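You operate a simulated robot arm through the tools that you are given. There is no shell and no other tool. Be economical: measure what you need, move in short steps, check, and stop when the job is done.

Carry out the task below with a simulated robot arm. There is one attempt and no reset: what you move stays moved.

Task
Switch the small green switch on. Shut the drawer under the low stand. Fetch the green foam block and set it on the front of the spill pallet. Put the yellow job card on the frameless panel. Take the black frame panel and put it on the shelf under the tester table. Any order will do. Set down upright: yellow job card.

Only the result counts: the job must be done as asked and must still hold three seconds after the hand-in. Knocking over, shifting, dropping, spilling or breaking anything else fails it.

Robot
A 6-joint arm with a fingered hand on a trunk, on a base that drives. Base frame: it is fixed to the floor where the robot stands at the start and does not move with it; the origin is under the middle of the robot, x ahead of it, y to its left, z up. Readings come in mm, degrees, newtons and seconds.
With the tool pointing down near the work surface it reaches from about 220 to 660 mm from the robot's upright axis, wherever it stands. Its first joint turns from -166.0 to 166.0 degrees. Places, roughly: black frame panel (32x22x3 cm) [4900, 1900, 900]; drawer under the low stand [-1000, 1000, 200]; frameless panel (30x20x1 cm) [2700, 1700, 900]; front of the spill pallet (92x25 cm) [-2380, 2940, 140]; green foam block (6x8x5 cm) [-200, 7000, 1600]; shelf under the tester table [8100, 2100, 400]; small green switch [400, 0, 900]; yellow job card [-1500, 750, 1000]. Payload 4 kg.
Tool frame: the origin (TCP) lies between the finger pads and is the grasp point; the fingertips stand 26 mm ahead of it; z points along the fingers, y is the line along which they close. Largest opening 148 mm; the body of the gripper starts 73 mm behind the TCP. The gripper is a hand of 3 fingers: y runs from the thumb to the fingers, the wrist lies at [0, 0, -239] in the tool frame, and closing takes about 1.5 s.
Orientation is that of the tool frame in the base frame, as a unit quaternion [w, x, y, z]. With the fingers straight down and closing along the base's y, the tool's x points along the base's -x, its y along +y and its z along -z.

Tools
- The arm moves only by the tool nudge_tool. Its argument "moves" is a list of rows, each a list of 2 entries, a list of its own where there are three numbers: the shift along the base's x, y, z in units of 200 mm (1.0 is 200 mm), then the turn, a rotation vector about the base's x, y, z in units of 60 degrees (1.0 is 60 degrees). In form: [[[tx, ty, tz], [wx, wy, wz]], ...]. A call has 1 to 12 rows; each row is the pose to reach, as a shift and turn from the pose commanded when the call began. "jaw" is the opening, from 0 (shut) to 1 (fully open), set as the call begins (left out, the last holds). A call with a number of a shift or a turn outside -1 to 1 is refused whole. Rows are played at 5 a second. More than 50 mm and 8.6 degrees between two rows, or a gripper value outside its range, and nothing of the call is played. Where a pose cannot be reached the arm comes as near as it can. A force on the tool above 40 N (or 10 N above the force at the start of the call, whichever is more), or a blocked arm, ends the call early, and 0.2 s more pass. The fingers move at their own pace (about 153 mm/s each) and stop on an object; they squeeze with about 30 N. The grip force told is the motor's: it shows also when the fingers shut on nothing. Time passes only in rows, and 0.2 s behind the last, so rows that repeat a pose let the fingers close. It gives the time, the measured TCP pose, the force on the tool (base axes), the opening and the grip force at its end, in the units of the frame above (readings bear some noise), with the torque about the TCP (base axes, N m) and any sound that the robot's microphone picked up, and new pictures: "pictures" is both (left out), scene, wrist or none.
- Cameras (640 x 400 px; columns grow to the right, rows downward): "scene" is now at [52.6, 166.2, 1442.2]; the picture's right is [-0.51, -0.86, 0.00], its down [-0.52, 0.31, -0.79] and it looks along [0.68, -0.41, -0.61] (base axes); focal length 295 px, centre (320, 200). "wrist" rides on the gripper at [68, -39, -90] in the tool frame; the picture's right is [0.50, 0.87, 0.00], its down [-0.65, 0.38, -0.65] and it looks along [-0.57, 0.33, 0.76] (tool axes); focal length 222 px, centre (320, 200). There is no depth. A picture from a camera that has moved, and an enlarged one, comes with that camera's place and axes in the base frame and with its lens.
- raise_lower(by): slides the trunk up (or, below 0, down) by that many mm; the arm and the scene camera ride with it, the base frame stays. It gives what a move gives, with no picture.
- steer(legs): drives the robot by 1 to 6 legs, each [ahead, left, turn to the left] in mm, mm and degrees, along the robot's own axes; the way and the turn of a leg run together, so that a leg with both is an arc; at most 1500 mm and 180 degrees a leg. The arm and the cameras ride along, it lands a little off, and it stops where it bumps. It gives what a move gives, and a new picture of the scene camera.
- finger_targets(finger1, finger2, thumb_bend): sets how far each is bent, from 0 (flat) to 1 (curled in); at 0.3 the hand is open as for a grip, at 0.7 the pads meet at the TCP. One left out holds its place. A second passes; each finger stops where it meets its share of the squeeze, and holds until it gets a number again. A gripper value or a shape takes the hand back. It gives what a move gives, with no picture; readings hold the bend of each and the force on the fingers (four entries, about 0 where the hand has none), thumb and palm.
- set_grasp(shape): the hand has 3 fingers and takes this shape, open, in about a second: jaw (thumb against the fingers, like two jaws); tri (thumb and two fingers); tip (a fingertip pinch); poke (one finger out to press); point (the index stretched); flat (the hand flat); cup (the hand cupped); fist (a fist). The gripper value then closes the fingers along that shape, each until it touches; the sizes above hold for jaw. It gives what a move gives, with no picture.
- aim_head(pan, tilt): turns the head with the scene camera to pan (to the left, within 120 degrees either way) and tilt (down, from -29 to 69), counted from straight ahead of the robot. It gives what a move gives, and a new picture of the scene camera.
- enlarge(camera, box): a new picture of the part [left, top, right, bottom] of that camera's present view, enlarged. It takes no simulated time.
- job_done(): hands the job in; it is judged then, once.

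Go step by step. Nothing tells you exact positions but the pictures and the camera data: compare them with the known pose of the tool, close in by small moves and look again before you grip or let go. The budget is 165 turns and 260 pictures, counting those below and the enlarged ones. Unless the task says otherwise, let go and move clear before handing in, and close with one line.

The tools are called after ">>>" by a JSON object that holds its "name" and its "arguments". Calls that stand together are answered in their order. nudge_tool: Moves the arm, as the interface text tells. Its arguments: {"type":"object","properties":{"moves":{"type":"array","items":{"type":"array"}},"jaw":{"type":"number"},"pictures":{"type":"string","enum":["both","scene","wrist","none"]}},"required":["moves"]} The other tools are called the same way: raise_lower (by) slides the trunk up or down; set_grasp (shape) gives the hand a shape; finger_targets (finger1, finger2, thumb_bend) moves the fingers one by one; steer (legs) drives the base; aim_head (pan, tilt) turns the head that bears the scene camera; enlarge (camera, box) takes an enlarged picture of a part of a camera's view; job_done () hands the job in.

At the start:

```text
time: 0.0
eef_pos: [454.7, 35.3, 1208.4]
tool_rot: [0.0, 0.0, 1.0, -0.001]
contact_force: [0.5, 0.2, 0.4]
wrist_torque: [0.05, -0.04, 0.01]
opening: 148.0
gripper_force: 0.2
shape: jaw
bend: [0.3, 0.3, 0.3]
finger forces: [0.0, 0.0, 0.0, 0.1, 0.1, 0.1]
trunk travel left (down, up): [-175.0, 142.0]
robot x, y, heading: [-1.3, 2.9, -0.1]
head pan, tilt: [-31.0, 37.6]
```

scene: 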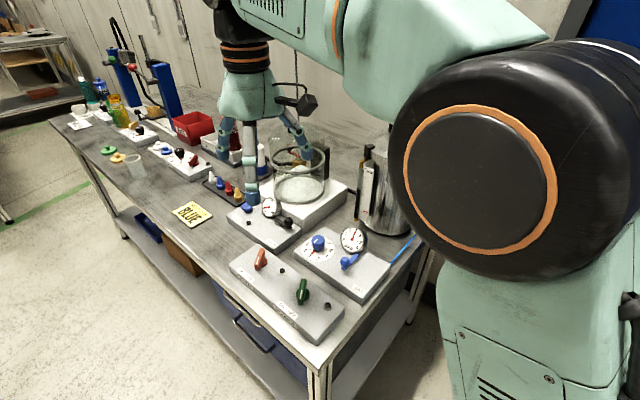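
wrist: 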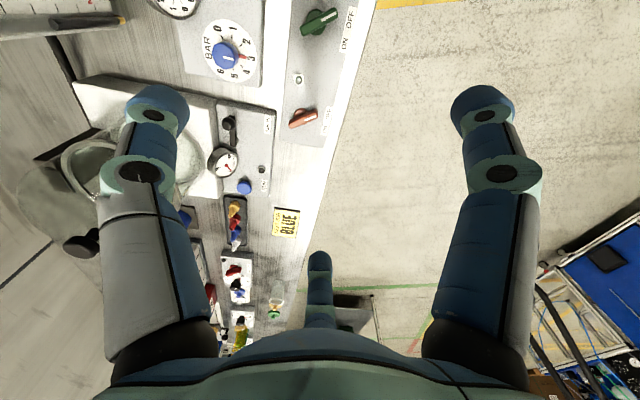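

I see a bench ahead with a box carrying an orange and a green lever. I enlarge that area to read the labels.

>>> {"name": "enlarge", "arguments": {"camera": "scene", "box": [220, 220, 400, 350]}}

>>> {"name": "enlarge", "arguments": {"camera": "wrist", "box": [260, 0, 380, 150]}}

```text
3.08 times, centred on (310, 285) of scene
camera zoom: at [52.6, 166.2, 1442.2], right [-0.51, -0.86, 0.0], down [-0.52, 0.31, -0.79], along [0.68, -0.41, -0.61], focal length 906 px, centre (351, -62)
```

zoom: 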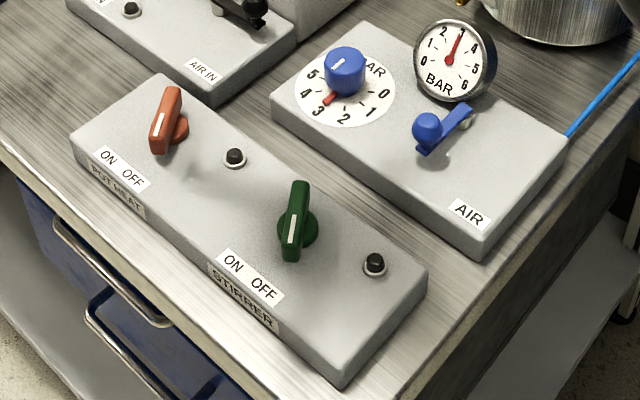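

```text
2.67 times, centred on (320, 75) of wrist
camera zoom: at [386.8, -3.4, 1298.9], right [-0.5, 0.87, 0.0], down [0.65, 0.38, 0.65], along [0.57, 0.33, -0.76], focal length 592 px, centre (320, 533)
```

zoom: 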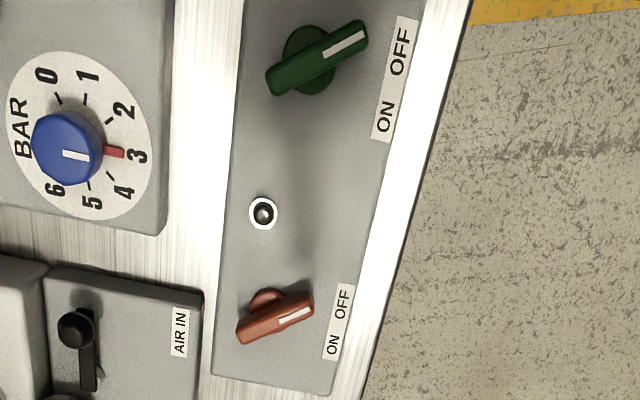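

The green rotary knob is at about (404, 1, 882), with its white end pointing at OFF; ON lies about 70° clockwise seen from above. I move above it with the jaws across the bar.

>>> {"name": "nudge_tool", "arguments": {"moves": [[[-0.04, -0.03, -0.13], [0, 0, -0.09]], [[-0.08, -0.06, -0.26], [0, 0, -0.19]], [[-0.13, -0.085, -0.4], [0, 0, -0.28]], [[-0.17, -0.115, -0.55], [0, 0, -0.38]], [[-0.21, -0.14, -0.7], [0, 0, -0.47]], [[-0.25, -0.17, -0.85], [0, 0, -0.567]], [[-0.25, -0.17, -0.94], [0, 0, -0.567]]], "jaw": 0.45}}

```text
time: 1.6
eef_pos: [402.7, 1.7, 1019.0]
tool_rot: [0.001, 0.293, 0.956, -0.001]
contact_force: [0.7, 1.0, 0.5]
wrist_torque: [-0.03, 0.03, 0.03]
opening: 67.1
gripper_force: 0.1
shape: jaw
bend: [0.39, 0.39, 0.7]
finger forces: [0.1, 0.0, 0.0, 0.0, 0.0, 0.1]
trunk travel left (down, up): [-175.0, 142.0]
robot x, y, heading: [4.5, 2.5, -0.1]
head pan, tilt: [-31.0, 37.6]
camera scene: at [52.9, 166.2, 1442.2], right [-0.51, -0.86, 0.0], down [-0.52, 0.31, -0.79], along [0.68, -0.41, -0.61], focal length 295 px, centre (320, 200)
camera wrist: at [325.8, 7.2, 1110.4], right [0.07, 1.0, 0.0], down [0.75, -0.05, 0.65], along [0.65, -0.05, -0.76], focal length 222 px, centre (320, 200)
```

scene: 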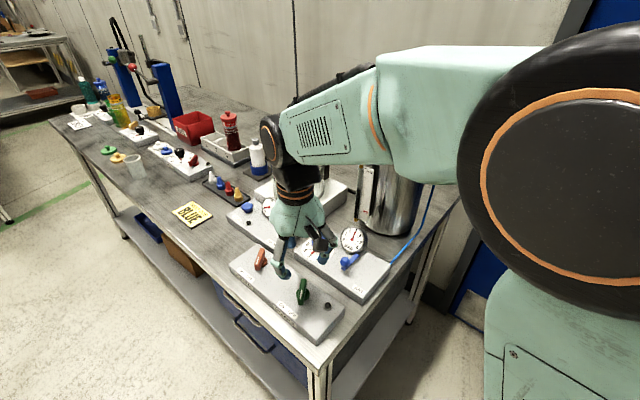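
wrist: 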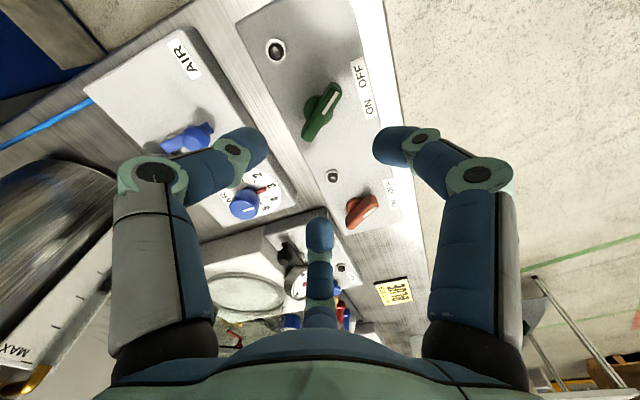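

The knob sits at about (404, 1) with the jaws across it. I descend partway and check.

>>> {"name": "nudge_tool", "arguments": {"moves": [[[0, 0, -0.2], [0, 0, 0]], [[0.005, 0, -0.4], [0, 0, 0]], [[0.005, 0, -0.55], [0, 0, 0]]]}}

```text
time: 2.4
eef_pos: [403.3, 3.1, 911.2]
tool_rot: [0.001, 0.293, 0.956, 0.0]
contact_force: [0.5, 0.6, 0.1]
wrist_torque: [-0.04, -0.01, -0.01]
opening: 66.9
gripper_force: 0.0
shape: jaw
bend: [0.39, 0.39, 0.7]
finger forces: [0.0, 0.0, 0.1, 0.0, 0.0, 0.1]
trunk travel left (down, up): [-175.0, 142.0]
robot x, y, heading: [-0.8, -0.3, -0.2]
head pan, tilt: [-31.0, 37.6]
camera scene: at [53.0, 166.2, 1442.2], right [-0.51, -0.86, 0.0], down [-0.52, 0.31, -0.79], along [0.68, -0.41, -0.61], focal length 295 px, centre (320, 200)
camera wrist: at [326.7, 9.7, 1003.0], right [0.07, 1.0, 0.0], down [0.75, -0.05, 0.65], along [0.65, -0.05, -0.76], focal length 222 px, centre (320, 200)
```

scene: 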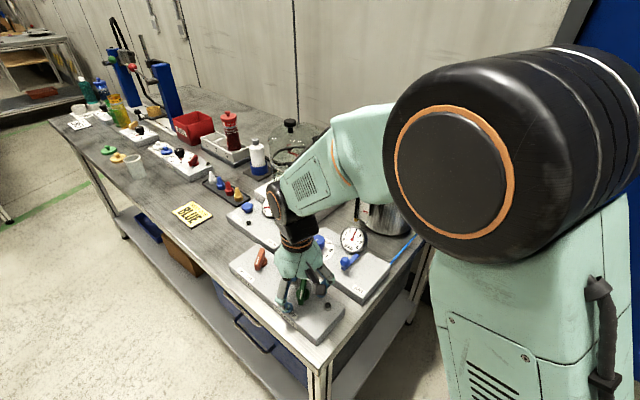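
wrist: 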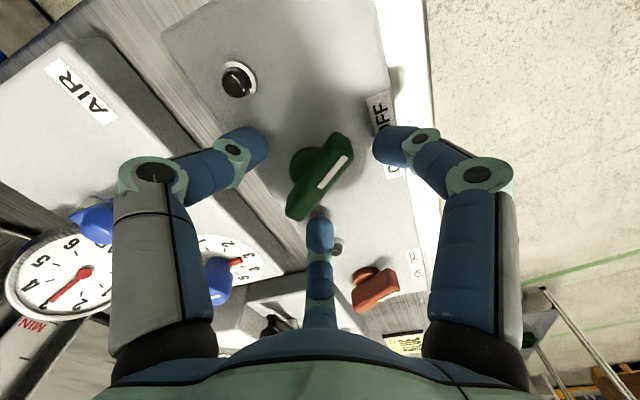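

The knob is centred between the fingers. I lower 18 mm and close.

>>> {"name": "nudge_tool", "arguments": {"moves": [[[0, 0, -0.05], [0, 0, 0]], [[0, -0.005, -0.09], [0, 0, 0]]], "pictures": "none"}}

>>> {"name": "nudge_tool", "arguments": {"moves": [[[0, 0, 0], [0, 0, 0]], [[0, 0, 0], [0, 0, 0]], [[0, 0, 0], [0, 0, 0]], [[0, 0, 0], [0, 0, 0]], [[0, 0, 0], [0, 0, 0]], [[0, 0, 0], [0, 0, 0]]], "jaw": 0}}

```text
time: 2.9
eef_pos: [406.3, 2.9, 905.4]
tool_rot: [0.005, 0.294, 0.956, 0.003]
contact_force: [-5.1, -3.1, 20.2]
wrist_torque: [-0.15, 0.16, -0.04]
opening: 33.6
gripper_force: 25.5
shape: jaw
bend: [0.79, 0.78, 0.72]
finger forces: [19.3, 19.9, 0.1, 0.1, 27.3, 0.0]
trunk travel left (down, up): [-175.0, 142.0]
robot x, y, heading: [2.8, -0.1, -0.2]
head pan, tilt: [-31.0, 37.6]
stopped in row 2: the force on the tool passed its limit at 51 N (the readings are from after the stop); the commanded pose is now the measured one
```

```text
time: 4.0
eef_pos: [405.2, 2.9, 906.8]
tool_rot: [0.007, 0.293, 0.956, 0.002]
contact_force: [-5.7, -4.5, 20.1]
wrist_torque: [-0.23, 0.19, -0.04]
opening: 32.1
gripper_force: 30.0
shape: jaw
bend: [0.78, 0.78, 0.72]
finger forces: [21.2, 22.1, 0.0, 0.0, 33.0, 0.0]
trunk travel left (down, up): [-175.0, 142.0]
robot x, y, heading: [-4.0, 4.0, 0.1]
head pan, tilt: [-31.0, 37.6]
stopped in row 5: the force on the tool passed its limit at 40 N (the readings are from after the stop); the commanded pose is now the measured one
camera scene: at [50.6, 165.6, 1442.2], right [-0.51, -0.86, 0.0], down [-0.52, 0.31, -0.79], along [0.68, -0.41, -0.61], focal length 295 px, centre (320, 200)
camera wrist: at [327.1, 8.7, 996.7], right [0.07, 1.0, 0.0], down [0.75, -0.05, 0.66], along [0.66, -0.05, -0.75], focal length 222 px, centre (320, 200)
```

scene: 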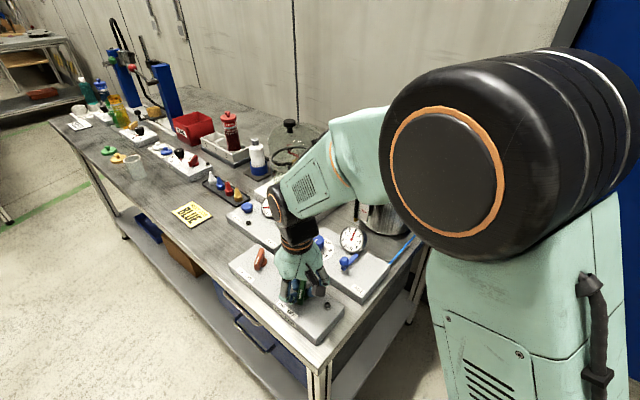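
wrist: 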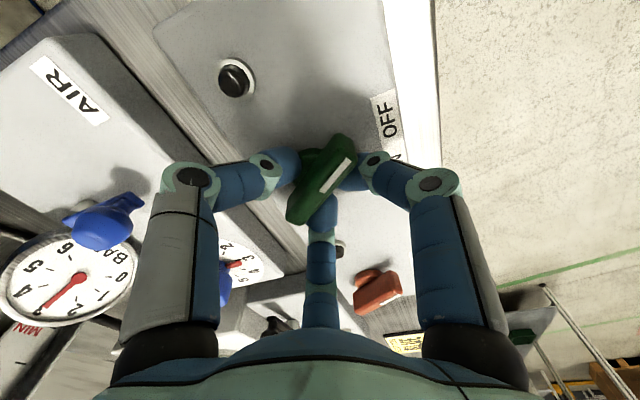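

The tips seem to have closed on the round base under the bar. I open, rise about 12 mm and grip again on the bar itself.

>>> {"name": "nudge_tool", "arguments": {"moves": [[[0, 0, 0.01], [0, 0, 0]], [[0, 0, 0.06], [0, 0, 0]], [[-0.005, 0, 0.06], [0, 0, 0]]], "jaw": 0.4, "pictures": "none"}}

>>> {"name": "nudge_tool", "arguments": {"moves": [[[0, 0, 0], [0, 0, 0]], [[0, 0, 0], [0, 0, 0]], [[0, 0, 0], [0, 0, 0]], [[0, 0, 0], [0, 0, 0]], [[0, 0, 0], [0, 0, 0]]], "jaw": 0, "pictures": "wrist"}}

```text
time: 4.8
eef_pos: [406.4, 2.5, 917.1]
tool_rot: [0.005, 0.292, 0.956, 0.002]
contact_force: [-0.3, 0.1, 0.3]
wrist_torque: [-0.01, -0.04, 0.0]
opening: 58.8
gripper_force: 0.3
shape: jaw
bend: [0.77, 0.77, 0.7]
finger forces: [0.0, 0.0, 0.0, 0.0, 0.0, 0.0]
trunk travel left (down, up): [-175.0, 142.0]
robot x, y, heading: [2.8, 0.8, 0.2]
head pan, tilt: [-31.0, 37.6]
```

```text
time: 6.0
eef_pos: [406.2, 2.4, 916.9]
tool_rot: [0.005, 0.291, 0.957, 0.001]
contact_force: [-1.3, -0.8, -8.8]
wrist_torque: [-0.02, 0.06, 0.0]
opening: 13.4
gripper_force: 30.1
shape: jaw
bend: [0.74, 0.74, 0.7]
finger forces: [22.8, 24.3, 0.0, 0.0, 28.9, 0.1]
trunk travel left (down, up): [-175.0, 142.0]
robot x, y, heading: [2.2, 0.4, -0.3]
head pan, tilt: [-31.0, 37.6]
camera wrist: at [328.1, 8.5, 1007.8], right [0.07, 1.0, 0.0], down [0.75, -0.05, 0.66], along [0.66, -0.05, -0.75], focal length 222 px, centre (320, 200)
```

wrist: 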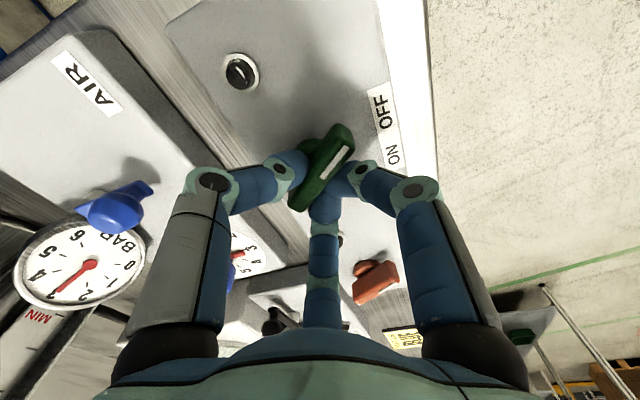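

The bar is gripped. I turn it clockwise seen from above by up to 60°.

>>> {"name": "nudge_tool", "arguments": {"moves": [[[0, 0, 0], [0, 0, -0.12]], [[0, 0, 0], [0, 0, -0.24]], [[0, 0, 0], [0, 0, -0.36]], [[0, 0, 0], [0, 0, -0.48]], [[0, 0, 0], [0, 0, -0.6]], [[0, 0, 0], [0, 0, -0.72]], [[0, 0, 0], [0, 0, -0.84]], [[0, 0, 0], [0, 0, -0.96]]], "pictures": "wrist"}}

```text
time: 7.8
eef_pos: [406.2, 0.5, 916.7]
tool_rot: [0.004, 0.718, 0.696, 0.0]
contact_force: [6.8, -26.4, 2.6]
wrist_torque: [-0.5, -0.05, 0.13]
opening: 12.7
gripper_force: 29.6
shape: jaw
bend: [0.74, 0.74, 0.7]
finger forces: [28.7, 32.5, 0.0, 0.0, 26.0, 0.0]
trunk travel left (down, up): [-175.0, 142.0]
robot x, y, heading: [2.9, -2.7, -0.0]
head pan, tilt: [-31.0, 37.6]
camera wrist: at [369.3, 70.7, 1007.2], right [0.88, 0.47, 0.0], down [0.35, -0.66, 0.66], along [0.31, -0.58, -0.75], focal length 222 px, centre (320, 200)
```

wrist: 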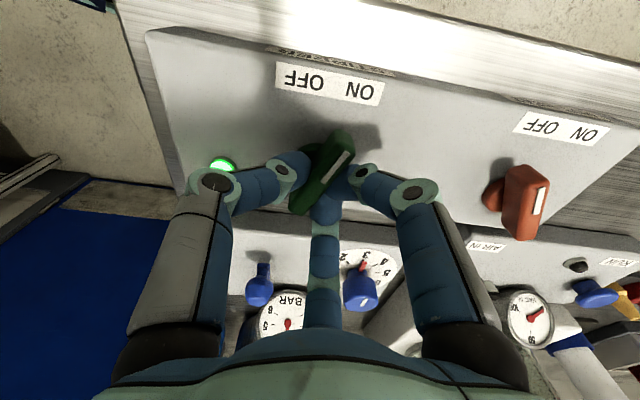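

The lamp beside the knob is lit green. I turn a few degrees more, then release and rise.

>>> {"name": "nudge_tool", "arguments": {"moves": [[[0, 0.01, 0], [0, 0, -0.06]], [[0, 0.01, 0], [0, 0, -0.12]]], "pictures": "none"}}

>>> {"name": "nudge_tool", "arguments": {"moves": [[[0, 0, 0], [0, 0, 0]], [[0, 0, 0], [0, 0, 0]], [[0, 0, 0], [0, 0, 0]], [[0, 0, 0.2], [0, 0, 0]], [[0, 0, 0.4], [0, 0, 0]], [[0, 0, 0.65], [0, 0, 0]], [[0, 0, 0.9], [0, 0, 0]]], "jaw": 0.4}}

```text
time: 8.4
eef_pos: [406.1, 1.7, 916.9]
tool_rot: [0.004, 0.76, 0.65, -0.001]
contact_force: [5.4, -31.4, 5.2]
wrist_torque: [-0.55, -0.04, 0.16]
opening: 12.3
gripper_force: 29.9
shape: jaw
bend: [0.74, 0.74, 0.7]
finger forces: [30.9, 34.9, 0.1, 0.0, 24.7, 0.0]
trunk travel left (down, up): [-175.0, 142.0]
robot x, y, heading: [1.1, 1.2, -0.3]
head pan, tilt: [-31.0, 37.6]
```

```text
time: 10.0
eef_pos: [403.3, 4.0, 1100.0]
tool_rot: [0.005, 0.759, 0.651, -0.001]
contact_force: [0.3, 0.5, -0.2]
wrist_torque: [0.05, 0.02, 0.03]
opening: 59.1
gripper_force: 0.1
shape: jaw
bend: [0.77, 0.77, 0.7]
finger forces: [0.0, 0.0, 0.0, 0.1, 0.0, 0.1]
trunk travel left (down, up): [-175.0, 142.0]
robot x, y, heading: [-1.1, 2.2, 0.1]
head pan, tilt: [-31.0, 37.6]
camera scene: at [52.5, 166.2, 1442.2], right [-0.51, -0.86, 0.0], down [-0.52, 0.31, -0.79], along [0.68, -0.41, -0.61], focal length 295 px, centre (320, 200)
camera wrist: at [376.3, 79.4, 1190.6], right [0.93, 0.36, 0.0], down [0.27, -0.7, 0.66], along [0.24, -0.62, -0.75], focal length 222 px, centre (320, 200)
```

scene: 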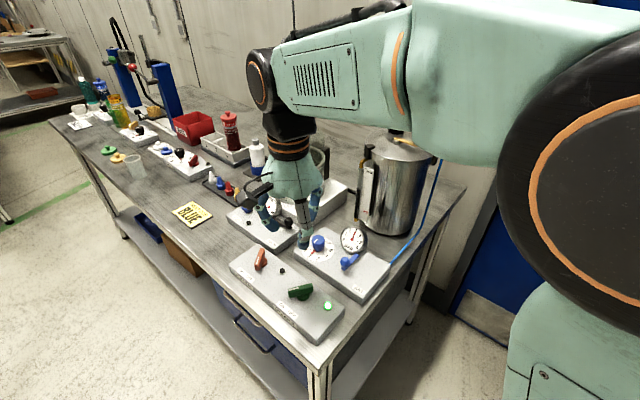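
wrist: 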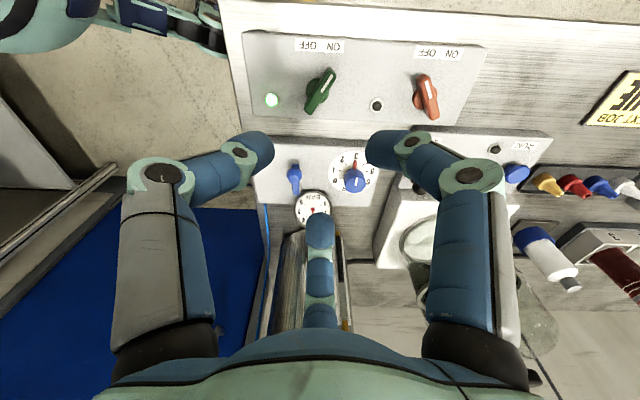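

The switch is on with its lamp lit. Now I survey the surroundings with the head.

>>> {"name": "aim_head", "arguments": {"pan": 30, "tilt": 15}}

>>> {"name": "aim_head", "arguments": {"pan": 110, "tilt": 20}}

```text
time: 11.3
eef_pos: [404.2, 4.5, 1099.4]
tool_rot: [0.004, 0.759, 0.651, -0.001]
contact_force: [0.0, 0.3, 0.0]
wrist_torque: [-0.01, -0.02, 0.03]
opening: 59.0
gripper_force: 0.0
shape: jaw
bend: [0.77, 0.77, 0.7]
finger forces: [0.0, 0.0, 0.0, 0.1, 0.0, 0.0]
trunk travel left (down, up): [-175.0, 142.0]
robot x, y, heading: [-1.1, -0.3, -0.3]
head pan, tilt: [30.0, 15.0]
camera scene: at [59.4, 257.3, 1478.2], right [0.5, -0.87, 0.0], down [-0.22, -0.13, -0.97], along [0.84, 0.48, -0.26], focal length 295 px, centre (320, 200)
```

scene: 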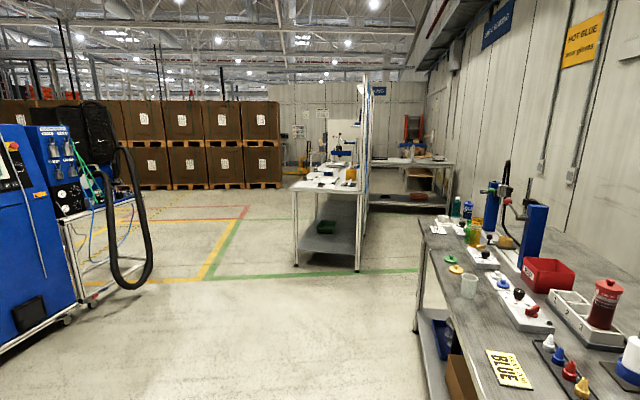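

```text
time: 12.8
eef_pos: [404.8, 4.2, 1100.0]
tool_rot: [0.005, 0.759, 0.651, -0.001]
contact_force: [-0.2, -0.3, 0.3]
wrist_torque: [-0.02, -0.06, -0.03]
opening: 59.3
gripper_force: 0.1
shape: jaw
bend: [0.77, 0.77, 0.7]
finger forces: [0.0, 0.1, 0.0, 0.0, 0.0, 0.1]
trunk travel left (down, up): [-175.0, 142.0]
robot x, y, heading: [2.6, 2.7, -0.1]
head pan, tilt: [110.0, 20.0]
camera scene: at [-53.3, 298.2, 1470.1], right [0.94, 0.34, 0.0], down [0.12, -0.32, -0.94], along [-0.32, 0.88, -0.34], focal length 295 px, centre (320, 200)
```

scene: 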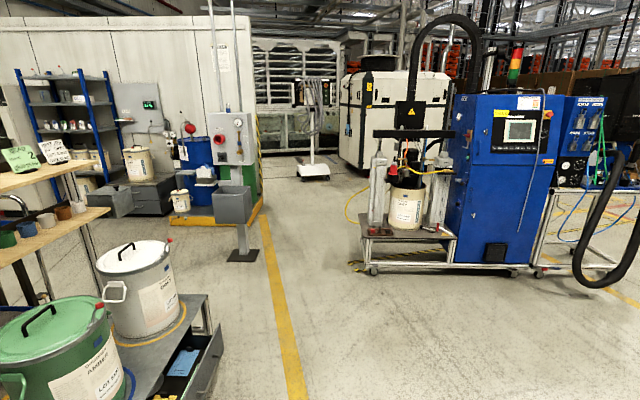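

I see the open drawer under the low stand at lower left and a shelf with cards beyond it. I look closer downward.

>>> {"name": "aim_head", "arguments": {"pan": 118, "tilt": 45}}

>>> {"name": "aim_head", "arguments": {"pan": -118, "tilt": 30}}

```text
time: 13.7
eef_pos: [404.7, 5.0, 1099.6]
tool_rot: [0.005, 0.759, 0.65, -0.001]
contact_force: [-0.5, 0.2, -0.4]
wrist_torque: [-0.03, 0.0, 0.02]
opening: 58.7
gripper_force: 0.0
shape: jaw
bend: [0.77, 0.77, 0.7]
finger forces: [0.0, 0.0, 0.0, 0.1, 0.0, 0.0]
trunk travel left (down, up): [-175.0, 142.0]
robot x, y, heading: [1.5, -1.4, -0.0]
head pan, tilt: [118.0, 45.0]
camera scene: at [-59.7, 282.5, 1431.4], right [0.88, 0.47, 0.0], down [0.33, -0.62, -0.71], along [-0.33, 0.62, -0.71], focal length 295 px, centre (320, 200)
```

scene: 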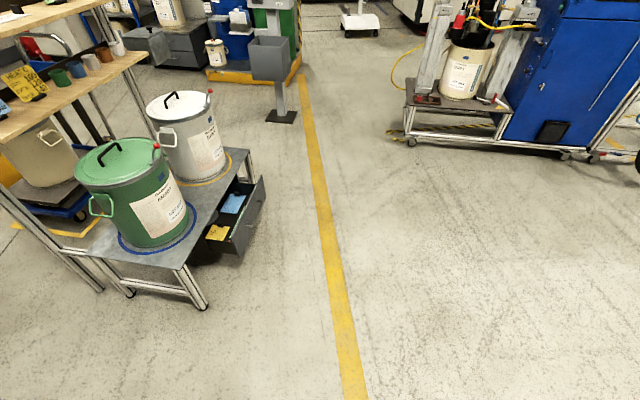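

```text
time: 17.1
eef_pos: [403.5, 4.5, 1099.3]
tool_rot: [0.006, 0.759, 0.651, -0.001]
contact_force: [-0.4, 0.7, -0.7]
wrist_torque: [-0.04, -0.01, 0.02]
opening: 59.0
gripper_force: 0.1
shape: jaw
bend: [0.77, 0.77, 0.7]
finger forces: [0.0, 0.1, 0.0, 0.0, 0.0, 0.0]
trunk travel left (down, up): [-175.0, 142.0]
robot x, y, heading: [0.5, 0.8, -0.0]
head pan, tilt: [-118.0, 30.0]
camera scene: at [-63.9, 130.8, 1454.0], right [-0.88, 0.47, 0.0], down [0.23, 0.44, -0.87], along [-0.41, -0.76, -0.5], focal length 295 px, centre (320, 200)
```

scene: 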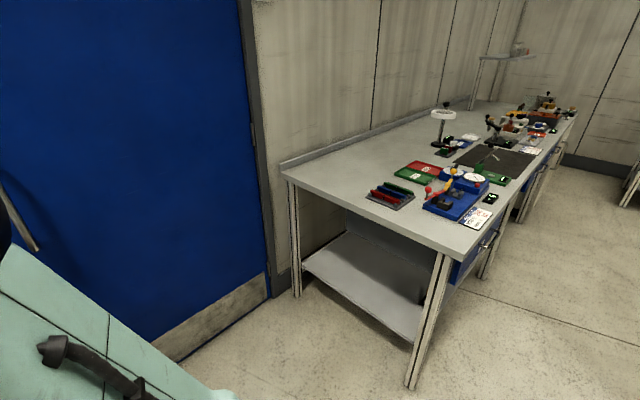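

The drawer front is around (-900, 1080), opening roughly toward +x. I drive left, clear of the bench, and turn round to face it.

>>> {"name": "steer", "arguments": {"legs": [[0, 1150, 0], [0, 0, 179]]}}

>>> {"name": "aim_head", "arguments": {"pan": 20, "tilt": 50}}

```text
time: 34.7
eef_pos: [-392.3, 1173.9, 1100.4]
tool_rot: [0.002, -0.624, 0.781, 0.004]
contact_force: [0.4, 0.2, -0.6]
wrist_torque: [0.0, 0.01, -0.01]
opening: 58.9
gripper_force: 0.1
shape: jaw
bend: [0.77, 0.77, 0.7]
finger forces: [0.0, 0.0, 0.1, 0.0, 0.0, 0.1]
trunk travel left (down, up): [-175.0, 142.0]
robot x, y, heading: [8.7, 1153.1, 176.0]
head pan, tilt: [-118.0, 30.0]
camera scene: at [66.6, 1017.7, 1454.0], right [0.85, -0.53, 0.0], down [-0.27, -0.42, -0.87], along [0.46, 0.73, -0.5], focal length 295 px, centre (320, 200)
```

scene: 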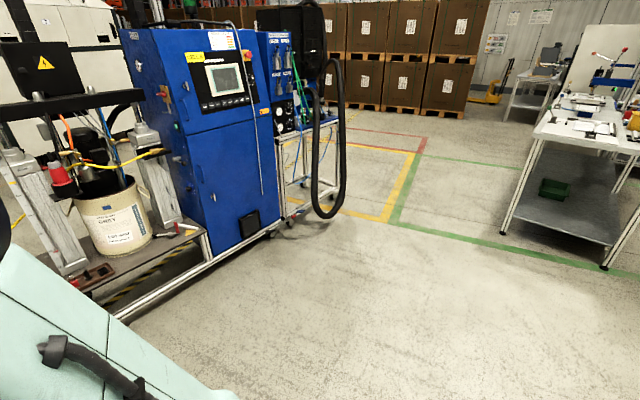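

```text
time: 36.9
eef_pos: [-391.1, 1174.2, 1099.9]
tool_rot: [0.001, -0.624, 0.781, 0.005]
contact_force: [1.2, 0.5, 0.2]
wrist_torque: [-0.02, 0.01, -0.01]
opening: 58.9
gripper_force: 0.0
shape: jaw
bend: [0.77, 0.77, 0.7]
finger forces: [0.0, 0.0, 0.0, 0.0, 0.1, 0.0]
trunk travel left (down, up): [-175.0, 142.0]
robot x, y, heading: [9.6, 1145.0, 176.0]
head pan, tilt: [20.0, 50.0]
camera scene: at [-55.4, 919.8, 1424.5], right [-0.28, 0.96, 0.0], down [0.74, 0.21, -0.64], along [-0.62, -0.18, -0.77], focal length 295 px, centre (320, 200)
```

scene: 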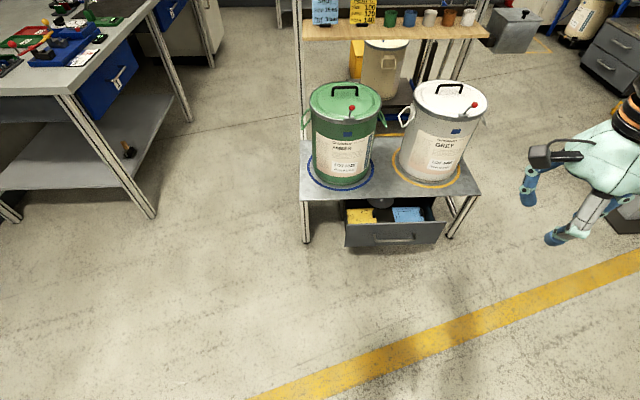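

The drawer front's centre is near (-895, 1055), about 10 cm open, and I must push it along azimuth ~198°. I line up in front of it.

>>> {"name": "steer", "arguments": {"legs": [[0, 0, 22.4], [320, -187, 0]]}}

>>> {"name": "raise_lower", "arguments": {"by": -175}}

>>> {"name": "aim_head", "arguments": {"pan": 25, "tilt": 60}}

```text
time: 40.5
eef_pos: [-739.2, 1096.5, 1100.1]
tool_rot: [-0.001, 0.764, -0.646, -0.004]
contact_force: [-0.3, 0.0, 0.3]
wrist_torque: [0.0, 0.0, 0.0]
opening: 58.7
gripper_force: 0.0
shape: jaw
bend: [0.77, 0.77, 0.7]
finger forces: [0.0, 0.0, 0.1, 0.1, 0.1, 0.1]
trunk travel left (down, up): [-175.0, 142.0]
robot x, y, heading: [-357.6, 1231.8, -161.4]
head pan, tilt: [20.0, 50.0]
camera scene: at [-330.1, 990.5, 1424.5], right [-0.62, 0.78, 0.0], down [0.6, 0.48, -0.64], along [-0.5, -0.4, -0.77], focal length 295 px, centre (320, 200)
```

scene: 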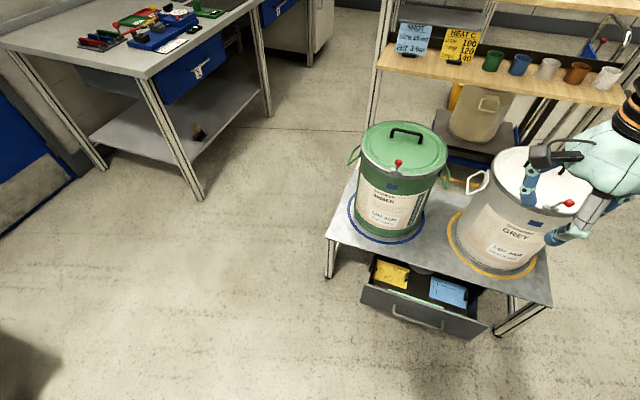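

```text
time: 42.4
eef_pos: [-737.5, 1097.7, 924.6]
tool_rot: [-0.001, 0.764, -0.645, -0.005]
contact_force: [0.4, 0.3, 0.3]
wrist_torque: [-0.02, -0.02, 0.01]
opening: 58.9
gripper_force: 0.1
shape: jaw
bend: [0.77, 0.77, 0.7]
finger forces: [0.0, 0.1, 0.0, 0.1, 0.0, 0.0]
trunk travel left (down, up): [0.0, 317.0]
robot x, y, heading: [-357.8, 1229.0, -161.3]
head pan, tilt: [20.0, 50.0]
```

```text
time: 43.2
eef_pos: [-738.8, 1096.9, 924.4]
tool_rot: [0.0, 0.764, -0.645, -0.005]
contact_force: [-0.4, -0.1, -0.3]
wrist_torque: [0.01, -0.02, 0.0]
opening: 58.8
gripper_force: 0.2
shape: jaw
bend: [0.77, 0.77, 0.7]
finger forces: [0.0, 0.1, 0.1, 0.0, 0.0, 0.0]
trunk travel left (down, up): [0.0, 317.0]
robot x, y, heading: [-354.4, 1228.1, -161.6]
head pan, tilt: [25.0, 60.0]
camera scene: at [-361.4, 977.8, 1236.0], right [-0.69, 0.73, 0.0], down [0.63, 0.6, -0.5], along [-0.36, -0.34, -0.87], focal length 295 px, centre (320, 200)
```

scene: 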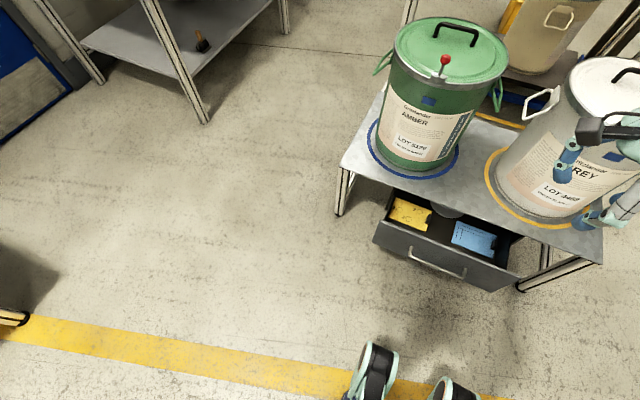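

The drawer handle is around (-840, 1055, 280). I turn the hand back so its jaws are lateral, closed, before tilting and descending.

>>> {"name": "nudge_tool", "arguments": {"moves": [[[0.05, 0.02, 0], [0, 0, 0.14]], [[0.1, 0.03, 0], [0, 0, 0.28]], [[0.1, 0.03, 0], [0, 0, 0.42]], [[0.1, 0.03, 0], [0, 0, 0.56]], [[0.1, 0.03, 0], [0, 0, 0.7]], [[0.1, 0.03, 0], [0, 0, 0.84]], [[0.1, 0.03, 0], [0, 0, 0.97]]], "jaw": 0, "pictures": "none"}}

>>> {"name": "nudge_tool", "arguments": {"moves": [[[0, 0, -0.1], [0, 0, 0.14]], [[0, 0, -0.3], [0, 0, 0.28]], [[0, 0, -0.5], [0, 0, 0.42]], [[0, 0, -0.7], [0, 0, 0.55]], [[0, 0, -0.85], [0, 0, 0.67]], [[0, 0, -1], [0, 0, 0.67]]]}}

```text
time: 44.8
eef_pos: [-719.4, 1103.9, 924.3]
tool_rot: [0.003, 0.982, -0.191, -0.006]
contact_force: [0.7, -0.2, -0.3]
wrist_torque: [-0.02, 0.02, 0.0]
opening: 0.0
gripper_force: 29.5
shape: jaw
bend: [0.7, 0.7, 0.7]
finger forces: [0.0, 0.0, 0.0, 0.1, 0.0, 0.1]
trunk travel left (down, up): [0.0, 317.0]
robot x, y, heading: [-358.0, 1232.9, -161.7]
head pan, tilt: [25.0, 60.0]
```

```text
time: 46.2
eef_pos: [-717.2, 1101.2, 728.4]
tool_rot: [0.004, 0.988, 0.157, -0.004]
contact_force: [0.8, -0.3, -0.1]
wrist_torque: [-0.01, 0.01, 0.03]
opening: 0.0
gripper_force: 29.4
shape: jaw
bend: [0.7, 0.7, 0.7]
finger forces: [0.1, 0.1, 0.0, 0.0, 0.0, 0.0]
trunk travel left (down, up): [0.0, 317.0]
robot x, y, heading: [-354.7, 1231.9, -161.7]
head pan, tilt: [25.0, 60.0]
camera scene: at [-361.5, 977.8, 1235.9], right [-0.69, 0.73, 0.0], down [0.63, 0.6, -0.5], along [-0.36, -0.34, -0.87], focal length 295 px, centre (320, 200)
camera wrist: at [-664.9, 1160.8, 817.1], right [0.74, -0.67, 0.0], down [-0.5, -0.56, 0.66], along [-0.44, -0.49, -0.75], focal length 222 px, centre (320, 200)
```

scene: 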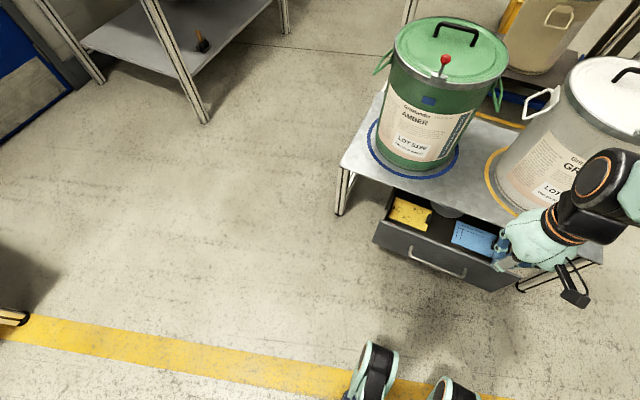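
wrist: 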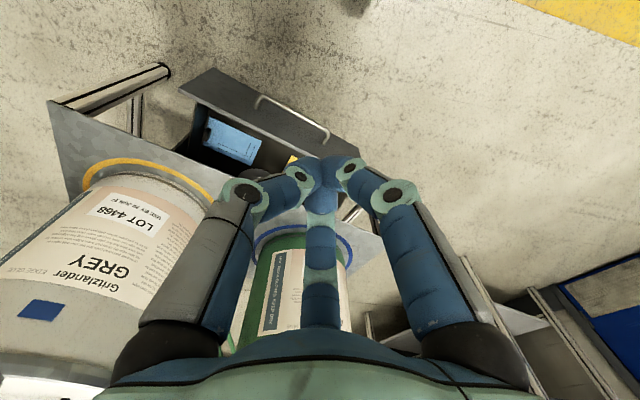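

I tilt the fingers forward 45° while descending further.

>>> {"name": "nudge_tool", "arguments": {"moves": [[[0, 0, -0.1], [-0.039, 0.119, 0]], [[-0.02, -0.01, -0.25], [-0.078, 0.237, 0]], [[-0.05, -0.02, -0.4], [-0.116, 0.356, 0]], [[-0.08, -0.03, -0.55], [-0.155, 0.475, 0]], [[-0.1, -0.035, -0.7], [-0.194, 0.594, 0]], [[-0.1, -0.035, -0.85], [-0.2325, 0.7125, 0]], [[-0.1, -0.035, -1], [-0.2325, 0.7125, 0]]]}}

```text
time: 47.8
eef_pos: [-736.0, 1097.3, 525.2]
tool_rot: [0.063, 0.911, 0.145, -0.382]
contact_force: [0.3, 0.0, -0.2]
wrist_torque: [0.0, -0.05, 0.03]
opening: 0.0
gripper_force: 29.2
shape: jaw
bend: [0.7, 0.7, 0.7]
finger forces: [0.0, 0.0, 0.0, 0.0, 0.0, 0.1]
out of reach, approached as far as the arm can: row 3, 6
trunk travel left (down, up): [0.0, 317.0]
robot x, y, heading: [-357.8, 1229.6, -161.6]
head pan, tilt: [25.0, 60.0]
camera scene: at [-361.5, 977.8, 1236.0], right [-0.69, 0.73, 0.0], down [0.63, 0.6, -0.5], along [-0.36, -0.34, -0.87], focal length 295 px, centre (320, 200)
camera wrist: at [-641.9, 1169.1, 541.7], right [0.61, -0.71, -0.35], down [0.12, -0.35, 0.93], along [-0.79, -0.6, -0.13], focal length 222 px, centre (320, 200)
```

scene: 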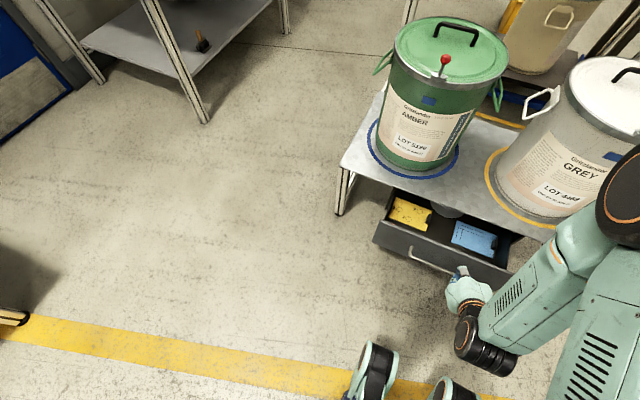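
wrist: 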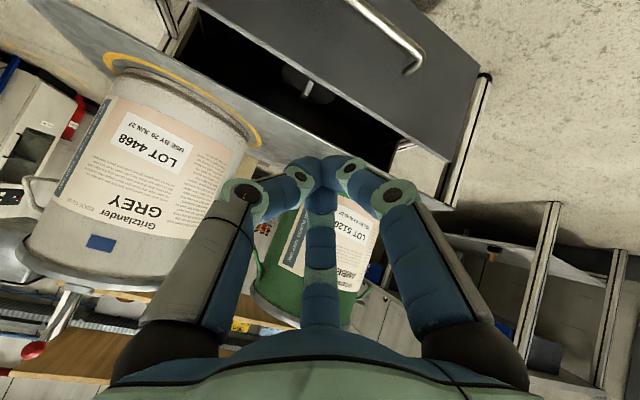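

I continue descending.

>>> {"name": "nudge_tool", "arguments": {"moves": [[[0, 0, -0.2], [0, 0, 0]], [[0, 0, -0.4], [0, 0, 0]], [[0, 0, -0.6], [0, 0, 0]], [[0, 0, -0.8], [0, 0, 0]], [[0, 0, -1], [0, 0, 0]]]}}

```text
time: 49.0
eef_pos: [-737.0, 1095.9, 322.7]
tool_rot: [0.064, 0.91, 0.147, -0.382]
contact_force: [0.8, -0.6, -0.9]
wrist_torque: [0.0, -0.02, -0.01]
opening: 0.0
gripper_force: 29.3
shape: jaw
bend: [0.7, 0.7, 0.7]
finger forces: [0.1, 0.0, 0.0, 0.1, 0.1, 0.1]
trunk travel left (down, up): [0.0, 317.0]
robot x, y, heading: [-354.4, 1229.5, -161.5]
head pan, tilt: [25.0, 60.0]
camera scene: at [-361.4, 977.8, 1236.0], right [-0.69, 0.73, 0.0], down [0.63, 0.6, -0.5], along [-0.36, -0.34, -0.87], focal length 295 px, centre (320, 200)
camera wrist: at [-642.6, 1168.7, 340.1], right [0.61, -0.71, -0.35], down [0.12, -0.35, 0.93], along [-0.79, -0.6, -0.12], focal length 222 px, centre (320, 200)
```

scene: 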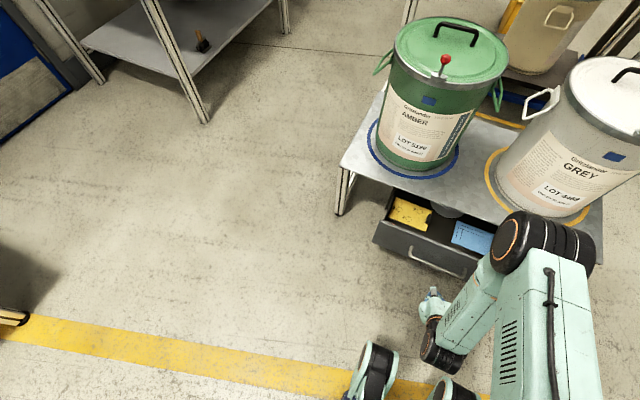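
wrist: 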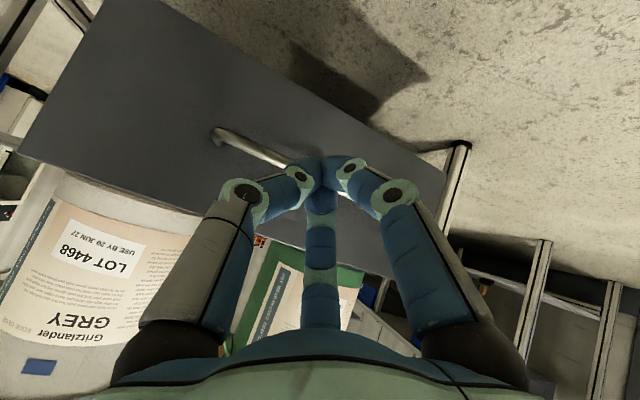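

The tips are level with the handle and aligned with the drawer's middle. I push along the drawer's axis.

>>> {"name": "nudge_tool", "arguments": {"moves": [[[-0.095, -0.032, 0], [0, 0, 0]], [[-0.19, -0.063, 0], [0, 0, 0]], [[-0.285, -0.095, 0], [0, 0, 0]], [[-0.38, -0.127, 0], [0, 0, 0]], [[-0.475, -0.158, 0], [0, 0, 0]], [[-0.57, -0.19, 0], [0, 0, 0]], [[-0.665, -0.222, 0], [0, 0, 0]]]}}

```text
time: 50.6
eef_pos: [-872.5, 1052.2, 323.7]
tool_rot: [0.064, 0.91, 0.146, -0.383]
contact_force: [-0.4, 0.1, -0.9]
wrist_torque: [-0.03, 0.03, -0.02]
opening: 0.0
gripper_force: 30.3
shape: jaw
bend: [0.7, 0.7, 0.7]
finger forces: [0.0, 0.0, 0.0, 0.0, 0.1, 0.1]
trunk travel left (down, up): [0.0, 317.0]
robot x, y, heading: [-356.5, 1226.9, -161.7]
head pan, tilt: [25.0, 60.0]
camera scene: at [-361.4, 977.9, 1236.0], right [-0.69, 0.73, 0.0], down [0.63, 0.6, -0.5], along [-0.36, -0.34, -0.87], focal length 295 px, centre (320, 200)
camera wrist: at [-777.6, 1125.2, 340.5], right [0.61, -0.71, -0.35], down [0.12, -0.35, 0.93], along [-0.79, -0.61, -0.13], focal length 222 px, centre (320, 200)
```

scene: 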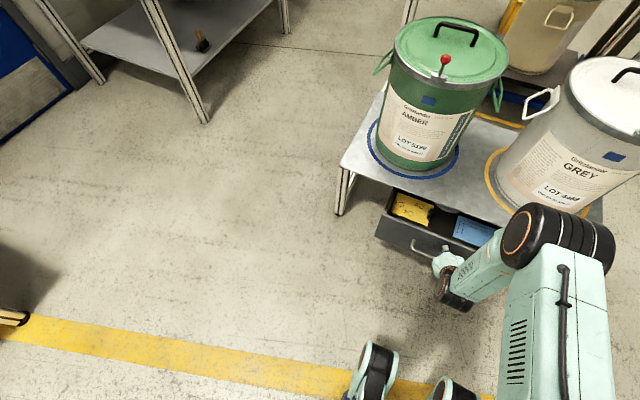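
wrist: 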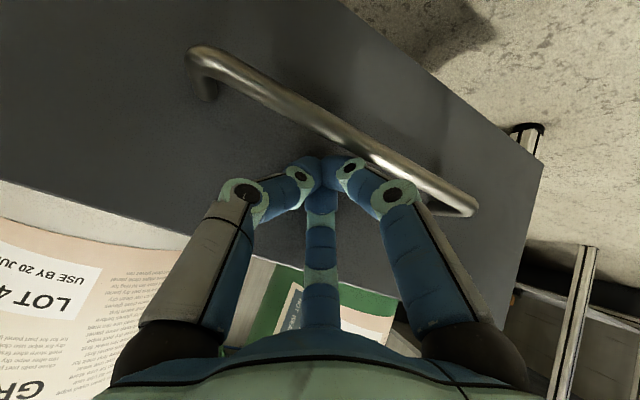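

The fingertips touch the panel just above the handle. I keep pushing.

>>> {"name": "nudge_tool", "arguments": {"moves": [[[-0.08, -0.027, 0], [0, 0, 0]], [[-0.16, -0.053, 0], [0, 0, 0]], [[-0.24, -0.08, 0], [0, 0, 0]], [[-0.32, -0.107, 0], [0, 0, 0]], [[-0.4, -0.133, 0], [0, 0, 0]], [[-0.48, -0.16, 0], [0, 0, 0]], [[-0.56, -0.187, 0], [0, 0, 0]], [[-0.64, -0.213, 0], [0, 0, 0]], [[-0.72, -0.24, 0], [0, 0, 0]]]}}

```text
time: 52.4
eef_pos: [-988.6, 1011.3, 321.0]
tool_rot: [0.062, 0.914, 0.147, -0.373]
contact_force: [17.0, 2.7, 14.5]
wrist_torque: [-0.15, -0.35, 0.13]
opening: 0.0
gripper_force: 30.3
shape: jaw
bend: [0.7, 0.7, 0.7]
finger forces: [12.7, 1.1, 0.0, 0.0, 0.0, 0.0]
trunk travel left (down, up): [0.0, 317.0]
robot x, y, heading: [-356.8, 1227.2, -161.6]
head pan, tilt: [25.0, 60.0]
stopped in row 8: the force on the tool passed its limit at 74 N (the readings are from after the stop); the commanded pose is now the measured one
camera scene: at [-358.9, 978.7, 1236.1], right [-0.69, 0.73, 0.0], down [0.63, 0.6, -0.5], along [-0.36, -0.34, -0.87], focal length 295 px, centre (320, 200)
camera wrist: at [-893.6, 1085.2, 338.5], right [0.61, -0.71, -0.35], down [0.11, -0.36, 0.93], along [-0.78, -0.6, -0.14], focal length 222 px, centre (320, 200)
```

scene: 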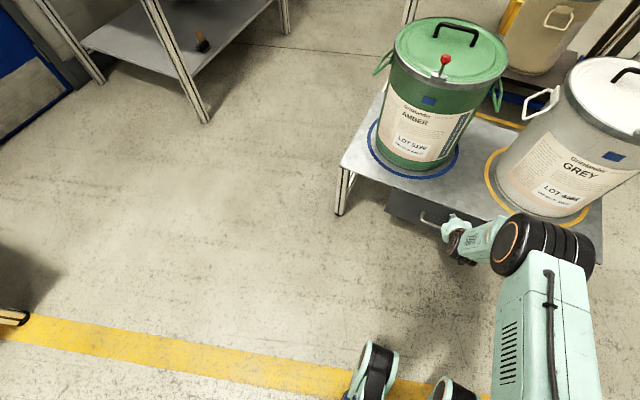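
wrist: 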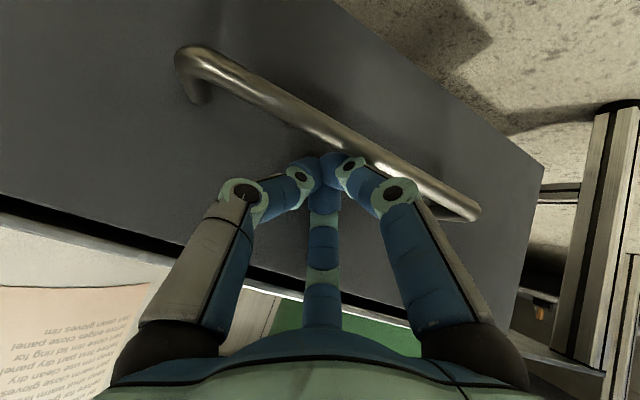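

The push stopped at 74 N, which looks like the drawer's end stop. I back off and look.

>>> {"name": "nudge_tool", "arguments": {"moves": [[[0.15, 0.05, 0], [0, 0, 0]], [[0.35, 0.117, 0], [0, 0, 0]], [[0.6, 0.2, 0], [0, 0, 0]], [[0.8, 0.27, 0], [0, 0, 0]]]}}

>>> {"name": "enlarge", "arguments": {"camera": "scene", "box": [320, 150, 620, 330]}}

```text
refused: row 3 steps farther than a row can; nothing moved
```

```text
2.13 times, centred on (470, 240) of scene
camera zoom: at [-358.9, 978.7, 1236.1], right [-0.69, 0.73, 0.0], down [0.63, 0.6, -0.5], along [-0.36, -0.34, -0.87], focal length 628 px, centre (0, 115)
```

zoom: 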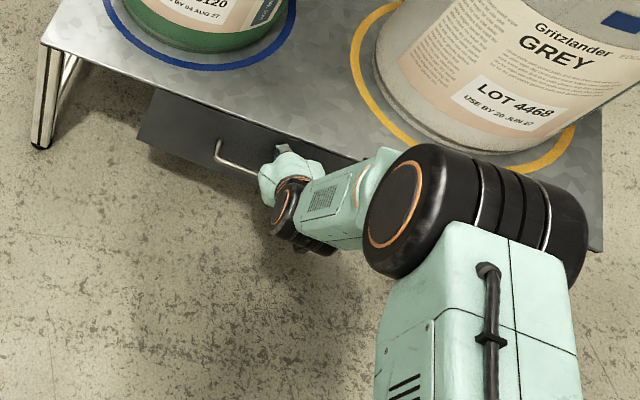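

>>> {"name": "nudge_tool", "arguments": {"moves": [[[-0.03, -0.01, 0], [0, 0, 0]], [[-0.06, -0.02, 0], [0, 0, 0]], [[-0.09, -0.03, 0], [0, 0, 0]]], "pictures": "none"}}

>>> {"name": "nudge_tool", "arguments": {"moves": [[[0.15, 0.05, 0], [0, 0, 0]], [[0.35, 0.117, 0], [0, 0, 0]], [[0.55, 0.183, 0], [0, 0, 0]], [[0.75, 0.25, 0], [0, 0, 0]], [[0.9, 0.3, 0], [0, 0, 0]]]}}

```text
time: 52.7
eef_pos: [-989.1, 1012.4, 320.1]
tool_rot: [0.062, 0.915, 0.145, -0.371]
contact_force: [18.2, 6.9, 20.9]
wrist_torque: [-0.1, -0.33, 0.02]
opening: 0.1
gripper_force: 30.1
shape: jaw
bend: [0.7, 0.7, 0.7]
finger forces: [18.4, 2.5, 0.0, 0.0, 0.0, 0.0]
trunk travel left (down, up): [0.0, 317.0]
robot x, y, heading: [-354.4, 1230.8, -161.4]
head pan, tilt: [25.0, 60.0]
stopped in row 1: the force on the tool passed its limit at 48 N (the readings are from after the stop); the commanded pose is now the measured one
```

```text
time: 53.9
eef_pos: [-808.0, 1069.2, 318.3]
tool_rot: [0.062, 0.915, 0.146, -0.372]
contact_force: [2.6, -2.1, 29.1]
wrist_torque: [-0.23, 0.09, 0.05]
opening: 0.0
gripper_force: 30.1
shape: jaw
bend: [0.7, 0.7, 0.7]
finger forces: [0.0, 0.0, 0.0, 0.0, 0.1, 0.1]
trunk travel left (down, up): [0.0, 317.0]
robot x, y, heading: [-356.9, 1227.2, -161.5]
head pan, tilt: [25.0, 60.0]
camera scene: at [-358.9, 978.5, 1236.1], right [-0.69, 0.73, 0.0], down [0.63, 0.6, -0.5], along [-0.36, -0.34, -0.87], focal length 295 px, centre (320, 200)
camera wrist: at [-714.7, 1142.4, 336.9], right [0.61, -0.71, -0.35], down [0.11, -0.36, 0.93], along [-0.78, -0.6, -0.14], focal length 222 px, centre (320, 200)
```

scene: 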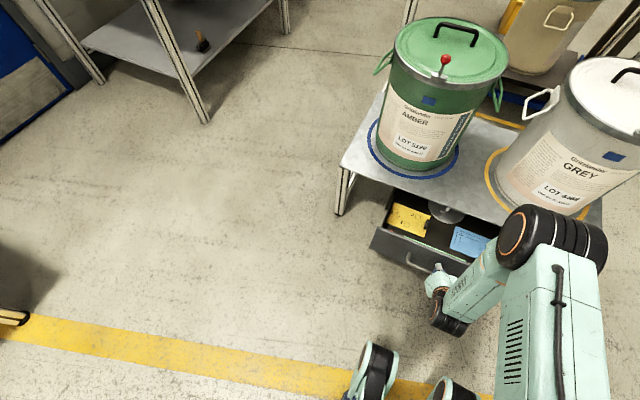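
wrist: 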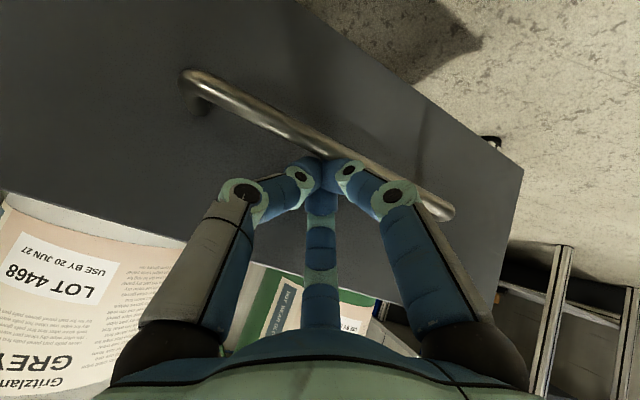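

The fingers had hooked the handle and drew the drawer back out. I lift clear of the handle by 25 mm and push again.

>>> {"name": "nudge_tool", "arguments": {"moves": [[[0, 0, 0.06], [0, 0, 0]], [[0, 0, 0.13], [0, 0, 0]], [[0.15, 0.05, 0.13], [0, 0, 0]]]}}

```text
time: 54.7
eef_pos: [-779.7, 1082.1, 344.2]
tool_rot: [0.062, 0.915, 0.147, -0.371]
contact_force: [-0.3, 0.3, 0.8]
wrist_torque: [-0.05, -0.02, -0.03]
opening: 0.0
gripper_force: 29.5
shape: jaw
bend: [0.7, 0.7, 0.7]
finger forces: [0.0, 0.0, 0.1, 0.0, 0.0, 0.1]
trunk travel left (down, up): [0.0, 317.0]
robot x, y, heading: [-356.1, 1233.6, -161.9]
head pan, tilt: [25.0, 60.0]
camera scene: at [-360.7, 978.1, 1236.0], right [-0.69, 0.73, 0.0], down [0.63, 0.6, -0.5], along [-0.36, -0.34, -0.87], focal length 295 px, centre (320, 200)
camera wrist: at [-684.8, 1155.3, 361.3], right [0.61, -0.71, -0.34], down [0.1, -0.36, 0.93], along [-0.78, -0.6, -0.15], focal length 222 px, centre (320, 200)
```

scene: 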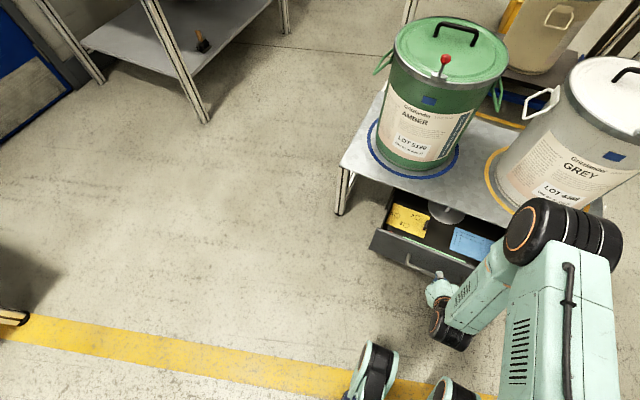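
wrist: 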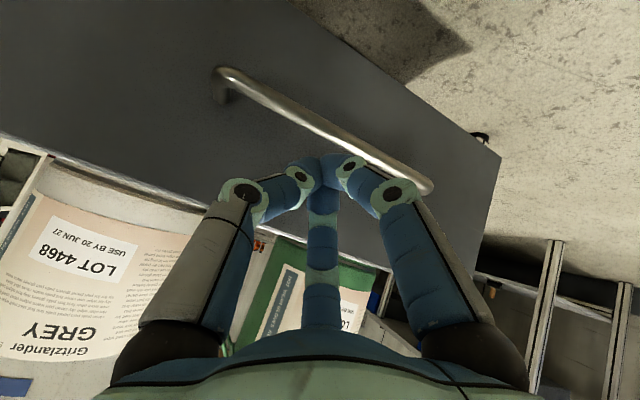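

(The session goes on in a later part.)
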